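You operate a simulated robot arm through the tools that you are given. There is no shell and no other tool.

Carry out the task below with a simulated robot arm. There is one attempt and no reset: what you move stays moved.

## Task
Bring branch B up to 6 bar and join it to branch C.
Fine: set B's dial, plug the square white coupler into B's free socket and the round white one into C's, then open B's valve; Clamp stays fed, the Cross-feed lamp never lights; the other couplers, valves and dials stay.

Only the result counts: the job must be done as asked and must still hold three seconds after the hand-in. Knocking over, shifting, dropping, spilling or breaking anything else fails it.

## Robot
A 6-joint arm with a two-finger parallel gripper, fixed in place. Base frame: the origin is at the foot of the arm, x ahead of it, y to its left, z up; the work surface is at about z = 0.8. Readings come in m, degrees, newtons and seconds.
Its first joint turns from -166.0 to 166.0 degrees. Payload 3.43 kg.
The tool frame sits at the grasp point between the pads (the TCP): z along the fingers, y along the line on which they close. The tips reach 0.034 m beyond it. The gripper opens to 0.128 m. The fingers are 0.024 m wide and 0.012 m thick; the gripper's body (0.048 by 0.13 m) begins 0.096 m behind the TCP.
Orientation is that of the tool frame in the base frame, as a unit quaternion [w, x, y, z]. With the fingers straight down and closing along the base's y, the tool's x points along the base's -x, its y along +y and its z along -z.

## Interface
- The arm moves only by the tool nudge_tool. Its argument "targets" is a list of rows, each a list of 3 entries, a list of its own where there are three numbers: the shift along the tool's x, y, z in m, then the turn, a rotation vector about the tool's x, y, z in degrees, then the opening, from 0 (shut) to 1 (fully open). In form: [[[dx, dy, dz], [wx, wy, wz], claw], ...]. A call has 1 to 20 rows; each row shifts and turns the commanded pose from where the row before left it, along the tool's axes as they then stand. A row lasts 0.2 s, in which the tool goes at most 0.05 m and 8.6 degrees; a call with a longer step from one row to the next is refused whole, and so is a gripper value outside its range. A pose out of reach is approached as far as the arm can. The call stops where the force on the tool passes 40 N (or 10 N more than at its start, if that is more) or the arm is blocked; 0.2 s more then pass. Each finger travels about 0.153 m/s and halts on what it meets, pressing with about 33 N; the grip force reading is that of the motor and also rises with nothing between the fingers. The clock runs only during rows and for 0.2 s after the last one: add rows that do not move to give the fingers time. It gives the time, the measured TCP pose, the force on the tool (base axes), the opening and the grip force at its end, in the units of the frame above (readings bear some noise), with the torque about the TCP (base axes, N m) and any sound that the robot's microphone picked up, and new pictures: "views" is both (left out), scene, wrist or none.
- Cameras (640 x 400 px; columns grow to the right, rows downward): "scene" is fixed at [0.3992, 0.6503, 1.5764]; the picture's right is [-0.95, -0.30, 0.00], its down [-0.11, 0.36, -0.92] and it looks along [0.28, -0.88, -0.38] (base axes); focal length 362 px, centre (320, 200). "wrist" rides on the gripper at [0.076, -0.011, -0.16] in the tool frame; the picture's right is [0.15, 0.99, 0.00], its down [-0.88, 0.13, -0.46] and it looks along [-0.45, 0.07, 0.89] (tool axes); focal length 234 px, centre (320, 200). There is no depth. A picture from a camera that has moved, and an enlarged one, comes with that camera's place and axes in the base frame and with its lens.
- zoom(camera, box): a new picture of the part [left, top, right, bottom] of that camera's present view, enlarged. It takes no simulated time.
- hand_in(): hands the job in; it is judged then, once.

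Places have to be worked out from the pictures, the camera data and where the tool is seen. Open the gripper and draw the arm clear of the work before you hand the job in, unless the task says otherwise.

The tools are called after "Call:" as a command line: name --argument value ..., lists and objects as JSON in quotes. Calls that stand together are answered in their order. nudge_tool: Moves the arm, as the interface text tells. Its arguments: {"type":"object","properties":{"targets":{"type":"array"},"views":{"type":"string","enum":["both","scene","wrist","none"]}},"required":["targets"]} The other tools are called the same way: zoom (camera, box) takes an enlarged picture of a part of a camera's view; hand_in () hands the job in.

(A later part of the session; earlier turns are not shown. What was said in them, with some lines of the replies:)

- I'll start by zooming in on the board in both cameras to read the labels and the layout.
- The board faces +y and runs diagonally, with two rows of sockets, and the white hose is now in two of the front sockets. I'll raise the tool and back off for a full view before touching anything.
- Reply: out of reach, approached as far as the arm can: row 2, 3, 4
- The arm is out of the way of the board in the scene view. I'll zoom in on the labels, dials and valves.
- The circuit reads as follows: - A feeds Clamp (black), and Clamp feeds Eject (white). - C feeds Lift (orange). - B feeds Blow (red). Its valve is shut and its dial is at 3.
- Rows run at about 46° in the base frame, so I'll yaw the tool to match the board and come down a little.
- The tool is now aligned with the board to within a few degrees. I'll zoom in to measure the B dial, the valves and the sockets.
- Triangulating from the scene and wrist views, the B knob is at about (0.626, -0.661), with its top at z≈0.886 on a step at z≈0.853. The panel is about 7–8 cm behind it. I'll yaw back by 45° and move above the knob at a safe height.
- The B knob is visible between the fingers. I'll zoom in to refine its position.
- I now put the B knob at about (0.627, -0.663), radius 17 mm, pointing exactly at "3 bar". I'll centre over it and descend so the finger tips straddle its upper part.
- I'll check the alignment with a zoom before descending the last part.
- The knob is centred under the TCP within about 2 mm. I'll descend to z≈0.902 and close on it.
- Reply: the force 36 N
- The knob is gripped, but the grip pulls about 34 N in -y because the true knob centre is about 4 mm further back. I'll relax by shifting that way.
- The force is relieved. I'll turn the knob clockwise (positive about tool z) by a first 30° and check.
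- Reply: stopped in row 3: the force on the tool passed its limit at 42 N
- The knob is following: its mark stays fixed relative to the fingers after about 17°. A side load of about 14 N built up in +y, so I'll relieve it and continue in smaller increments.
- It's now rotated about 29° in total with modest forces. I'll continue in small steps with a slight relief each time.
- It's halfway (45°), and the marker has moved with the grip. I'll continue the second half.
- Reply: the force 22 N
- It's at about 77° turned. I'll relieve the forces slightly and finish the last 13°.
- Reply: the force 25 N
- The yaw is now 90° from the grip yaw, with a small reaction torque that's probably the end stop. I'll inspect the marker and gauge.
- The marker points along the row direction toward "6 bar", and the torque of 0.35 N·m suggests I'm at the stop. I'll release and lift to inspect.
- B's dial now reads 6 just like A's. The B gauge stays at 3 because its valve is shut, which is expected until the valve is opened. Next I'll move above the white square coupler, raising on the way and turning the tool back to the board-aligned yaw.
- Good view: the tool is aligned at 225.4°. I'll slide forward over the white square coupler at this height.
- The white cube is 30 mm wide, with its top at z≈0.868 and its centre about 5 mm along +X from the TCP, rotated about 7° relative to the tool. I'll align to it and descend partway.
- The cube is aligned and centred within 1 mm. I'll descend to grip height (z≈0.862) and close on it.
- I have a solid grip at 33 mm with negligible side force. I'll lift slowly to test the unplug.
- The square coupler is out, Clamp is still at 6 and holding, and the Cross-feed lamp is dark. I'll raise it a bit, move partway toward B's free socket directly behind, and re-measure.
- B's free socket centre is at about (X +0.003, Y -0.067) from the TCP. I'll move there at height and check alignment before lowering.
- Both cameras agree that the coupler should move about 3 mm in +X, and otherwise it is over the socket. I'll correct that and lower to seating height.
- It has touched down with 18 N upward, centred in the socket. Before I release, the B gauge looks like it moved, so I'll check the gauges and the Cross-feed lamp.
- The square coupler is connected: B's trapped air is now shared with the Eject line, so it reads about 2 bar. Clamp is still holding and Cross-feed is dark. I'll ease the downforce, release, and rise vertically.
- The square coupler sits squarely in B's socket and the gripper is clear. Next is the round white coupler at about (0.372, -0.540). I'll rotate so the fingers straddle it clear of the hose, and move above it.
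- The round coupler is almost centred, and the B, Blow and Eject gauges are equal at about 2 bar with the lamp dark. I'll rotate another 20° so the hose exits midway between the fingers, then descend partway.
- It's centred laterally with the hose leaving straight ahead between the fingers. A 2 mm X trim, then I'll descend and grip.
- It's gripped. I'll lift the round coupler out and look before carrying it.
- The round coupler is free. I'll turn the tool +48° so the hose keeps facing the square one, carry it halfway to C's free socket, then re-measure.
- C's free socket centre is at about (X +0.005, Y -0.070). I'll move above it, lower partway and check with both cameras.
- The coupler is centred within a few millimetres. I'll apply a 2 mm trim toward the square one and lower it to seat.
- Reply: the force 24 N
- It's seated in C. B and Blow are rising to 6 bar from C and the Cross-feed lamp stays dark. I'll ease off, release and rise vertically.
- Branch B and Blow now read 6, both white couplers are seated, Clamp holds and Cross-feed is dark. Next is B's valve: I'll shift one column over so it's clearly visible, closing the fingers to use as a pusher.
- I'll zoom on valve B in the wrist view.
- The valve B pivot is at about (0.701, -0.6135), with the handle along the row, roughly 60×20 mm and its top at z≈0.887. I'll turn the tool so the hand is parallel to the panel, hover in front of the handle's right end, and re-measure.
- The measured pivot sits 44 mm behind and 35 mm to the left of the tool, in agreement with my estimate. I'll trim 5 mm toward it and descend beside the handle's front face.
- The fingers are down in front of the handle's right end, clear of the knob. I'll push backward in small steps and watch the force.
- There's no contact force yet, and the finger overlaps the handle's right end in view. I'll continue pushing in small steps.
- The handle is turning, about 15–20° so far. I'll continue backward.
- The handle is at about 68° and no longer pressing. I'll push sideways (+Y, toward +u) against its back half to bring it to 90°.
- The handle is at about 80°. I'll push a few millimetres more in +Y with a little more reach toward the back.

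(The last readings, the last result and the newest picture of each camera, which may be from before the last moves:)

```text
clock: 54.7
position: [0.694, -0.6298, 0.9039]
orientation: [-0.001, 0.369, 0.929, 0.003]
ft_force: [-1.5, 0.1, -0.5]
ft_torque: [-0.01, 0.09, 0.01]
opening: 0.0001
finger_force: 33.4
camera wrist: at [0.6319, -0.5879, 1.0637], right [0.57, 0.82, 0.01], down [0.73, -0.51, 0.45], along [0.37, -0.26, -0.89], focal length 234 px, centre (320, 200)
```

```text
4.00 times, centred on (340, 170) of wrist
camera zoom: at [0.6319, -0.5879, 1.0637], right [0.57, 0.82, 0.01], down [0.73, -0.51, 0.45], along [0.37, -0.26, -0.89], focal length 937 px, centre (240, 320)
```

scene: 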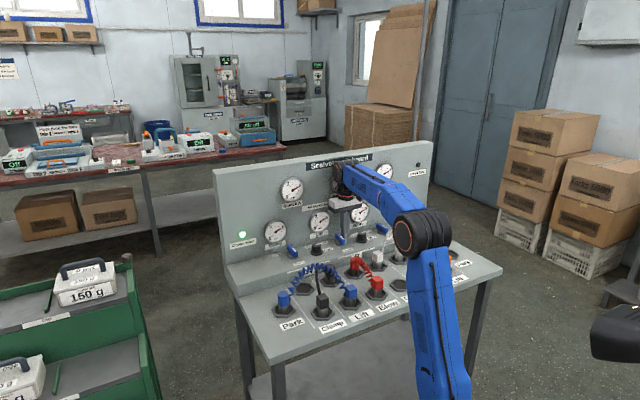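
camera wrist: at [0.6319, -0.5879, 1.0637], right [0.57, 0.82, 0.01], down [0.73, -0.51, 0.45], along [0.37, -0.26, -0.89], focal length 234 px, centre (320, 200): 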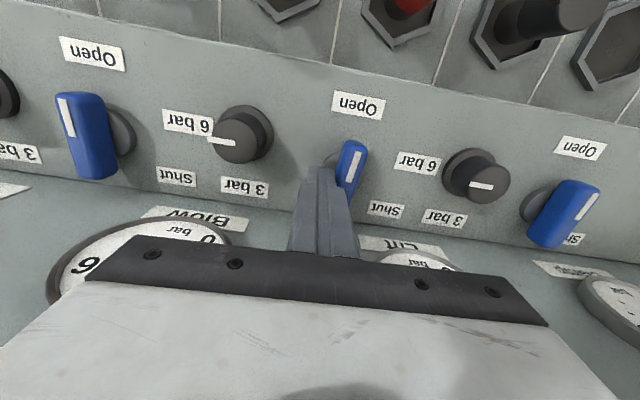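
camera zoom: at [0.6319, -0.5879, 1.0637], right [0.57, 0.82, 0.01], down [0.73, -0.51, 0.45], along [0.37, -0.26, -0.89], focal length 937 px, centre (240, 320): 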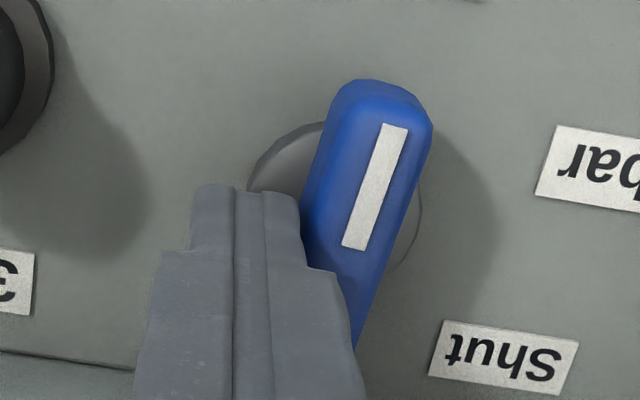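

The handle is at about 86°, but the tool didn't reach its last commanded point, so something may be close to the panel. I'll check the wrist's clearance and back off toward the front.

Call:
zoom --camera "scene" --box '[310, 150, 430, 225]'

Call:
nudge_tool --targets '[[[0.004, -0.004, 0], [0, 0, 0], 0.0], [[0.01, -0.004, 0], [0, 0, 0], 0.0], [[0.01, 0, -0.02], [0, 0, 0], 0.0], [[0.01, 0, -0.03], [0, 0, 0], 0.0], [[0, 0, 0], [0, 0, 0], 0.0]]' --views "both"

Call:
zoom --camera "scene" --box '[225, 150, 435, 281]'

Call:
zoom --camera "wrist" --box '[260, 120, 420, 220]'

```text
5.33 times, centred on (370, 188) of scene
camera zoom: at [0.3992, 0.6503, 1.5764], right [-0.95, -0.3, 0.0], down [-0.11, 0.36, -0.92], along [0.28, -0.88, -0.38], focal length 1930 px, centre (53, 267)
```

zoom: 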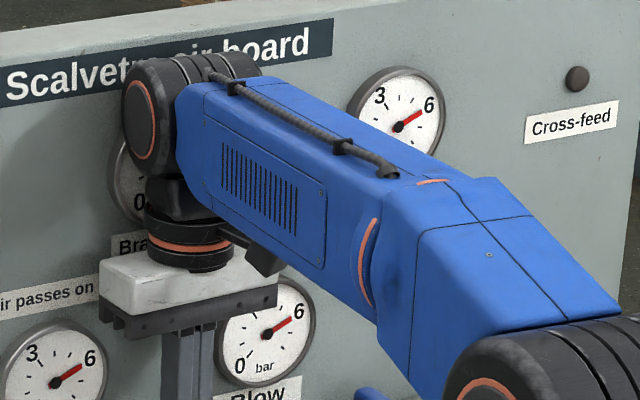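

```text
clock: 55.9
position: [0.6716, -0.6125, 0.951]
orientation: [-0.002, 0.367, 0.93, 0.001]
ft_force: [-1.1, -0.5, -0.1]
ft_torque: [-0.01, -0.02, -0.01]
opening: 0.0001
finger_force: 33.3
camera wrist: at [0.6076, -0.5698, 1.1118], right [0.57, 0.82, 0.0], down [0.73, -0.51, 0.45], along [0.37, -0.26, -0.89], focal length 234 px, centre (320, 200)
```

scene: 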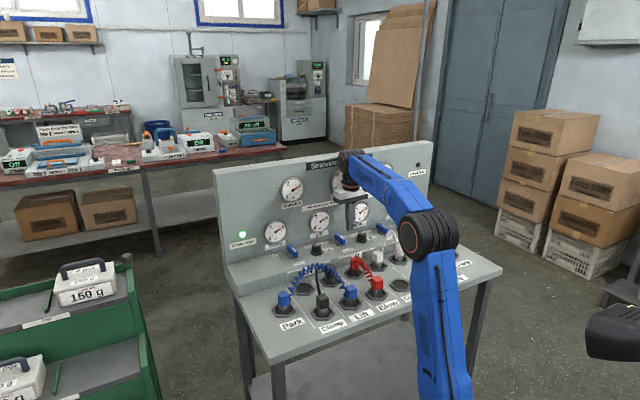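
wrist: 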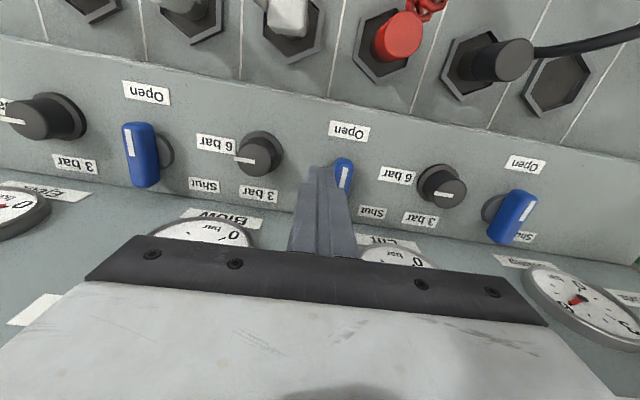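

```text
3.05 times, centred on (330, 216) of scene
camera zoom: at [0.3992, 0.6503, 1.5764], right [-0.95, -0.3, 0.0], down [-0.11, 0.36, -0.92], along [0.28, -0.88, -0.38], focal length 1103 px, centre (290, 153)
```

zoom: 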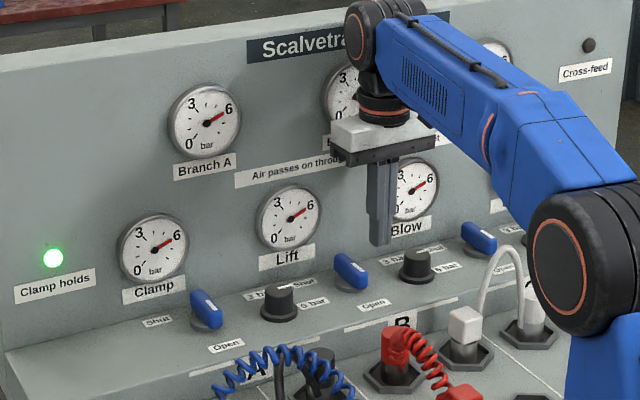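

```text
4.00 times, centred on (340, 170) of wrist
camera zoom: at [0.6076, -0.5698, 1.1118], right [0.57, 0.82, 0.0], down [0.73, -0.51, 0.45], along [0.37, -0.26, -0.89], focal length 937 px, centre (240, 320)
```

zoom: 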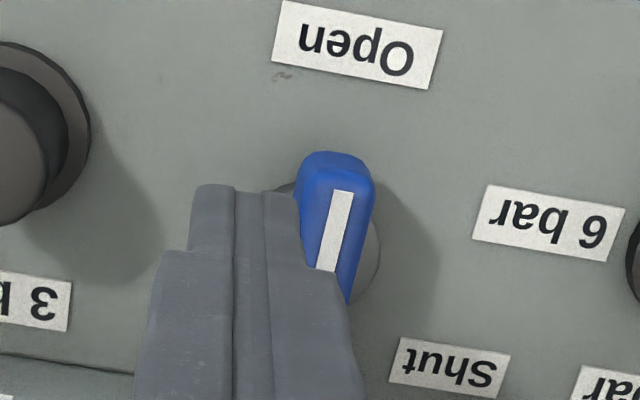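

The handle now points at "Open". I'll back the tool further off to compare its angle with the A and C valves and check everything.

Call:
nudge_tool --targets '[[[0.03, -0.01, -0.02], [0, 0, 0], 0.0], [[0.03, -0.01, -0.02], [0, 0, 0], 0.0], [[0.03, -0.01, -0.01], [0, 0, 0], 0.0], [[0, 0, 0], [0, 0, 0], 0.0]]' --views "both"

Call:
zoom --camera "wrist" --box '[300, 110, 420, 185]'

Call:
zoom --camera "scene" --box '[280, 215, 400, 290]'

Call:
zoom --camera "scene" --box '[310, 150, 430, 225]'

```text
clock: 56.9
position: [0.5835, -0.5726, 1.0007]
orientation: [-0.001, 0.367, 0.93, 0.002]
ft_force: [0.0, 0.7, 0.3]
ft_torque: [-0.02, -0.01, 0.01]
opening: 0.0003
finger_force: 33.3
camera wrist: at [0.5206, -0.5296, 1.1618], right [0.57, 0.82, 0.0], down [0.73, -0.51, 0.45], along [0.37, -0.26, -0.89], focal length 234 px, centre (320, 200)
```

scene: 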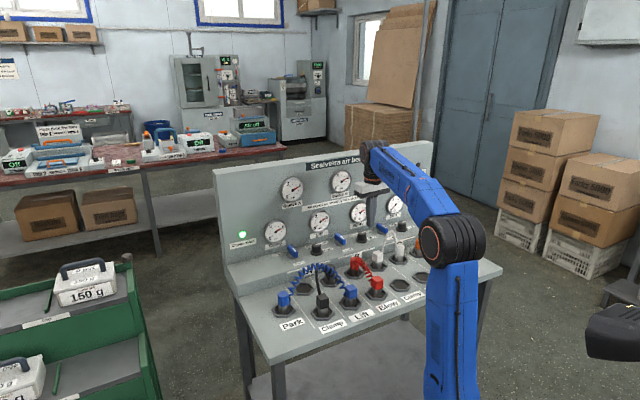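
wrist: 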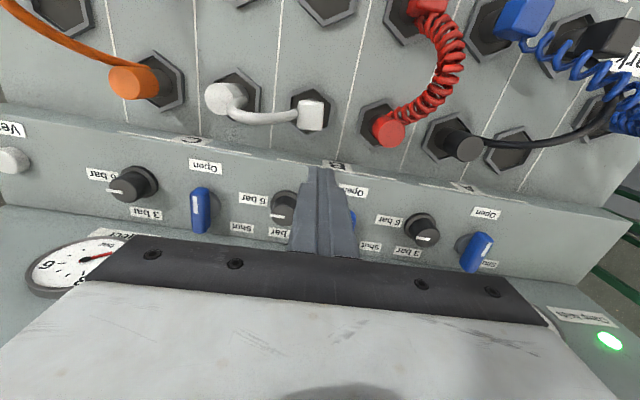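

```text
5.33 times, centred on (360, 148) of wrist
camera zoom: at [0.5206, -0.5296, 1.1618], right [0.57, 0.82, 0.0], down [0.73, -0.51, 0.45], along [0.37, -0.26, -0.89], focal length 1249 px, centre (107, 480)
```

zoom: 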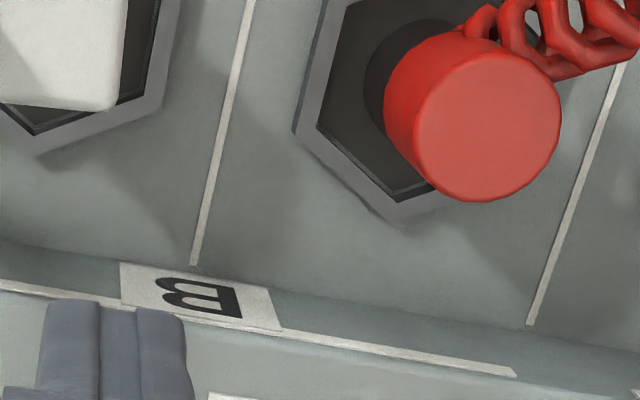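

```text
5.33 times, centred on (340, 252) of scene
camera zoom: at [0.3992, 0.6503, 1.5764], right [-0.95, -0.3, 0.0], down [-0.11, 0.36, -0.92], along [0.28, -0.88, -0.38], focal length 1930 px, centre (213, -80)
```

zoom: 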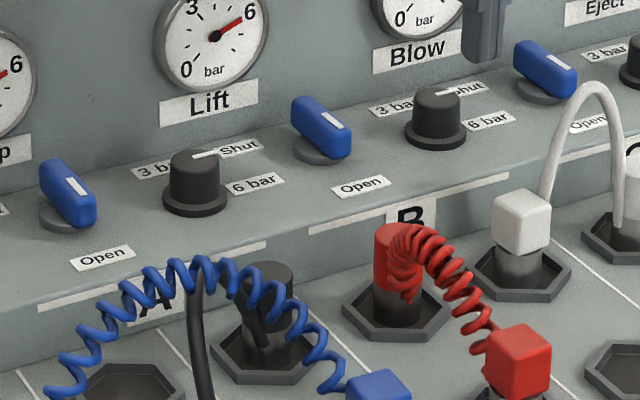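

```text
5.33 times, centred on (370, 188) of scene
camera zoom: at [0.3992, 0.6503, 1.5764], right [-0.95, -0.3, 0.0], down [-0.11, 0.36, -0.92], along [0.28, -0.88, -0.38], focal length 1930 px, centre (53, 267)
```

zoom: 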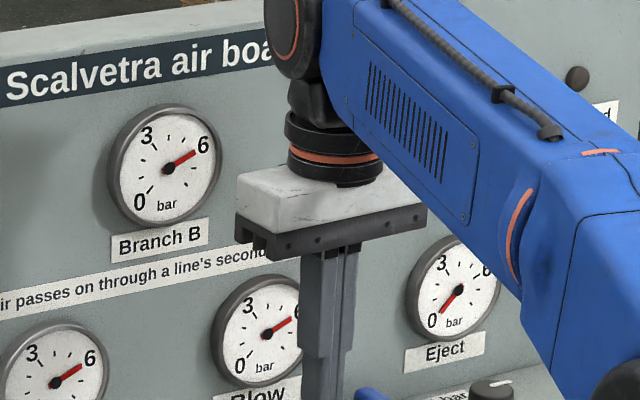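

The gauges are correct, with B and Blow at 6. I'll compare the three valve handles more precisely.

Call:
zoom --camera "scene" --box '[324, 226, 356, 246]'

Call:
zoom --camera "scene" --box '[278, 238, 310, 258]'

Call:
zoom --camera "scene" --box '[368, 216, 400, 236]'

```text
16.00 times, centred on (340, 236) of scene
camera zoom: at [0.3992, 0.6503, 1.5764], right [-0.95, -0.3, 0.0], down [-0.11, 0.36, -0.92], along [0.28, -0.88, -0.38], focal length 5790 px, centre (0, -376)
```

zoom: 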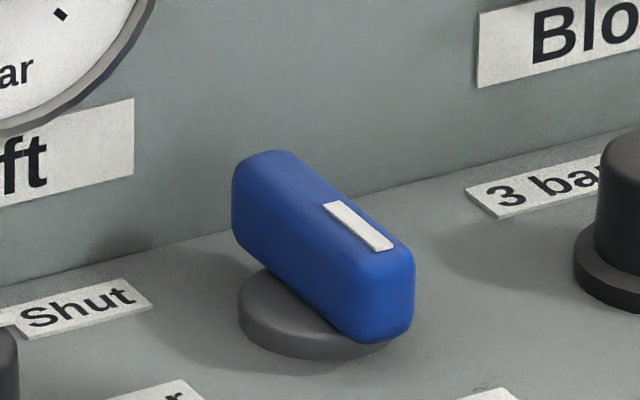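

```text
16.00 times, centred on (294, 248) of scene
camera zoom: at [0.3992, 0.6503, 1.5764], right [-0.95, -0.3, 0.0], down [-0.11, 0.36, -0.92], along [0.28, -0.88, -0.38], focal length 5790 px, centre (736, -568)
```

zoom: 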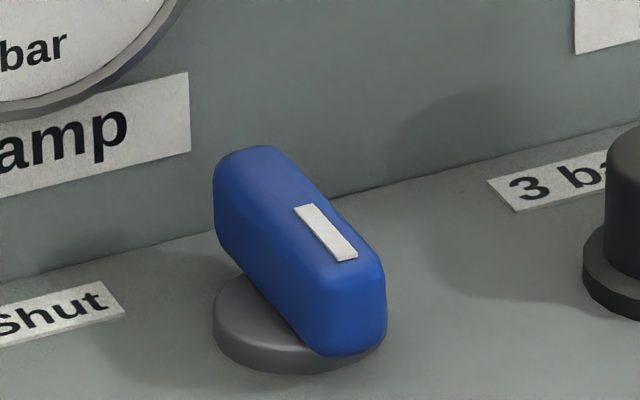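

```text
16.00 times, centred on (384, 226) of scene
camera zoom: at [0.3992, 0.6503, 1.5764], right [-0.95, -0.3, 0.0], down [-0.11, 0.36, -0.92], along [0.28, -0.88, -0.38], focal length 5790 px, centre (-704, -216)
```

zoom: 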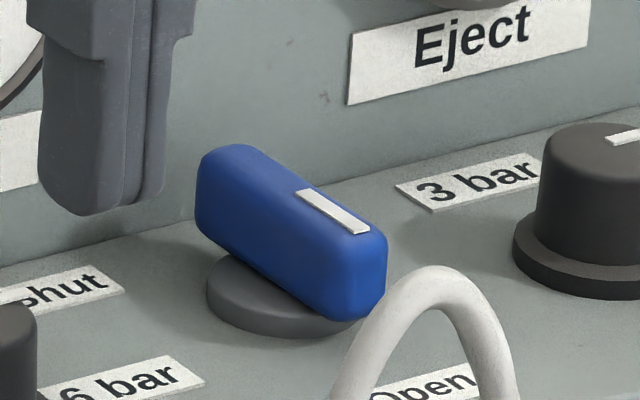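

B's handle matches the A and C "Open" angles to within 1–2°. I'll now open the gripper and draw the arm up and away from the board.

Call:
nudge_tool --targets '[[[0, 0, -0.03], [0, 0, 0], 0.0], [[0.02, 0, -0.03], [0, 0, 0], 0.3], [[0.03, 0, -0.02], [0, 0, 0], 0.6], [[0.035, 0, -0.01], [0, 0, 0], 1.0], [[0.035, 0, 0], [0, 0, 0], 1.0], [[0.035, 0, 0], [0, 0, 0], 1.0], [[0.035, 0, 0], [0, 0, 0], 1.0], [[0, 0, 0], [0, 0, 0], 1.0], [[0, 0, 0], [0, 0, 0], 1.0], [[0, 0, 0], [0, 0, 0], 1.0]]' --views "both"

Call:
zoom --camera "scene" --box '[210, 140, 340, 221]'

Call:
zoom --camera "scene" --box '[320, 140, 450, 221]'

Call:
zoom --camera "scene" --box '[260, 215, 450, 334]'

```text
clock: 59.1
position: [0.447, -0.4443, 1.0937]
orientation: [-0.001, 0.368, 0.93, 0.002]
ft_force: [0.2, -0.6, -0.3]
ft_torque: [0.02, 0.01, 0.01]
opening: 0.1279
finger_force: 0.1
camera wrist: at [0.3846, -0.4007, 1.2527], right [0.57, 0.82, 0.0], down [0.73, -0.51, 0.45], along [0.37, -0.26, -0.89], focal length 234 px, centre (320, 200)
```

scene: 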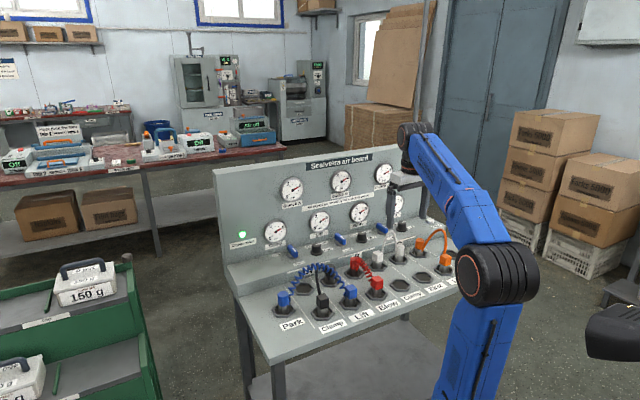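
wrist: 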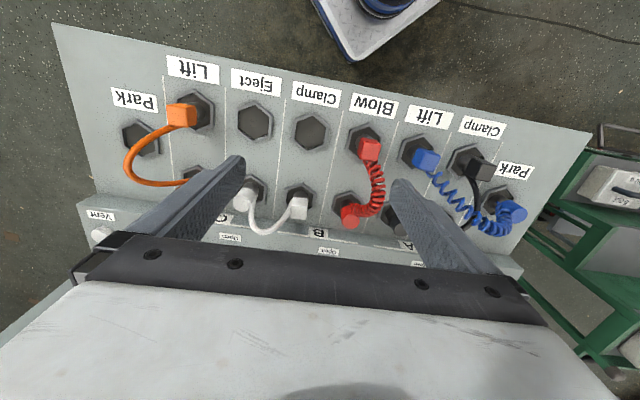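

```text
4.92 times, centred on (275, 180) of scene
camera zoom: at [0.3992, 0.6503, 1.5764], right [-0.95, -0.3, 0.0], down [-0.11, 0.36, -0.92], along [0.28, -0.88, -0.38], focal length 1782 px, centre (542, 296)
```

zoom: 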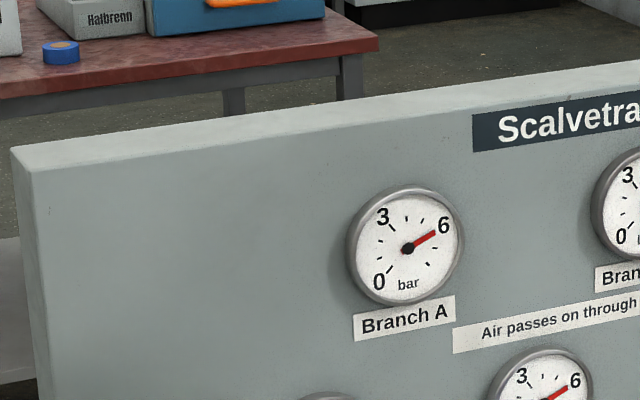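

```text
4.92 times, centred on (385, 180) of scene
camera zoom: at [0.3992, 0.6503, 1.5764], right [-0.95, -0.3, 0.0], down [-0.11, 0.36, -0.92], along [0.28, -0.88, -0.38], focal length 1782 px, centre (0, 296)
```

zoom: 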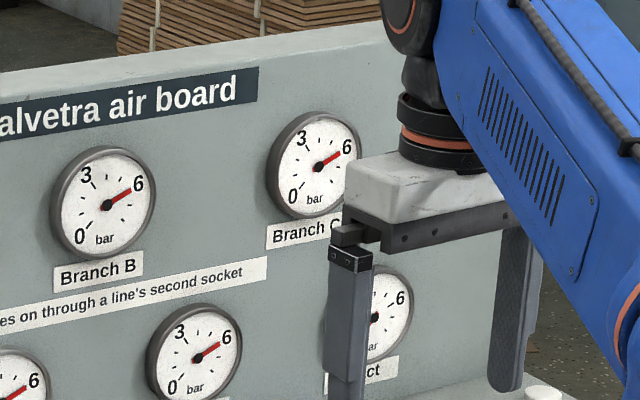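

```text
3.36 times, centred on (355, 274) of scene
camera zoom: at [0.3992, 0.6503, 1.5764], right [-0.95, -0.3, 0.0], down [-0.11, 0.36, -0.92], along [0.28, -0.88, -0.38], focal length 1216 px, centre (202, -50)
```

zoom: 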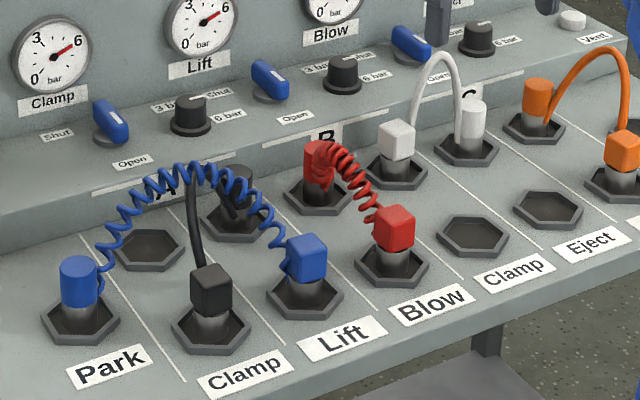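

All the gauges read correctly and the other couplers are untouched. I'll draw the arm a little further off the board, confirm the Cross-feed lamp is dark, then hand in.

Call:
nudge_tool --targets '[[[0.035, 0, 0], [0, 0, 0], 1.0], [[0.035, 0, 0], [0, 0, 0], 1.0], [[0.035, 0, 0], [0, 0, 0], 1.0], [[0.035, 0, 0], [0, 0, 0], 1.0], [[0, 0, 0], [0, 0, 0], 1.0], [[0, 0, 0], [0, 0, 0], 1.0]]' --views "both"

Call:
zoom --camera "scene" --box '[220, 140, 450, 284]'

```text
clock: 60.5
position: [0.3452, -0.3479, 1.0945]
orientation: [-0.002, 0.368, 0.93, 0.002]
ft_force: [0.5, 0.4, -0.5]
ft_torque: [0.0, 0.05, 0.0]
opening: 0.1281
finger_force: 0.1
camera wrist: at [0.2823, -0.3045, 1.2549], right [0.57, 0.82, 0.0], down [0.73, -0.51, 0.45], along [0.37, -0.26, -0.89], focal length 234 px, centre (320, 200)
```

scene: 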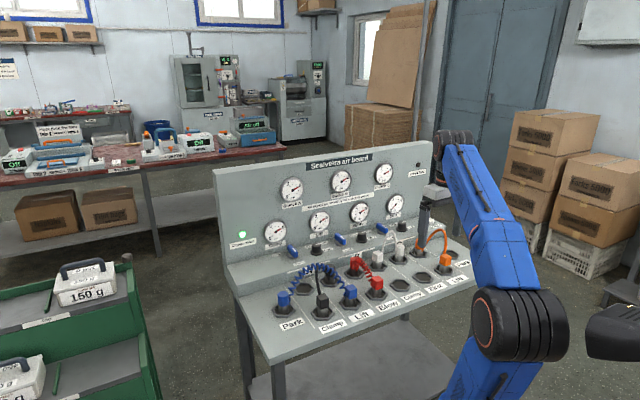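
wrist: 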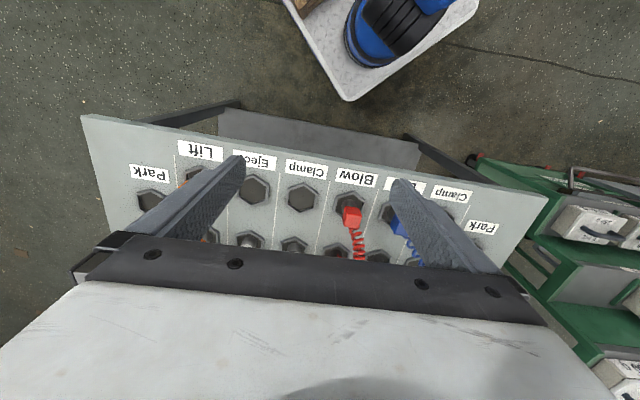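

```text
2.78 times, centred on (335, 212) of scene
camera zoom: at [0.3992, 0.6503, 1.5764], right [-0.95, -0.3, 0.0], down [-0.11, 0.36, -0.92], along [0.28, -0.88, -0.38], focal length 1005 px, centre (278, 167)
```

zoom: 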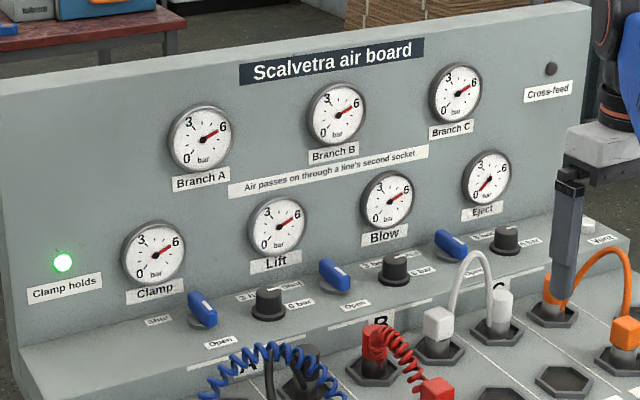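

The job is done:
- B's dial is at 6 and its valve is open.
- The white hose joins B and C.
- Clamp holds at 6, and the Cross-feed lamp is dark.
- The gripper is open and clear of the board.

I'm handing in.

Call:
hand_in

```text
The job is handed in.
```

Branch B is at 6 bar and joined to branch C, and I've handed the job in. In the last pictures before the hand-in:

- **Dial:** B's dial points at 6 bar, and the Branch B and Blow gauges both read 6.
- **Couplers:** the square white coupler sits in B's free socket and the round white one in C's.
- **Valve:** I opened B's valve last, after both couplers were in. Its handle lines up with the open A and C valves.
- **Clamp and Cross-feed:** Clamp still reads 6 bar with its light on. The Cross-feed lamp was dark every time I checked, including after each coupler went in and at the end.
- **Eject:** it now reads 0, because the white hose was feeding it from Clamp.
- **Everything else:** the other couplers, valves and dials look unchanged.

**Possible contact:** on the last push of the valve, the arm stopped a few millimetres short of where I sent it. The wrist may have touched the panel near the Branch B gauge. The force reading stayed low, and I saw no shift or damage afterwards.
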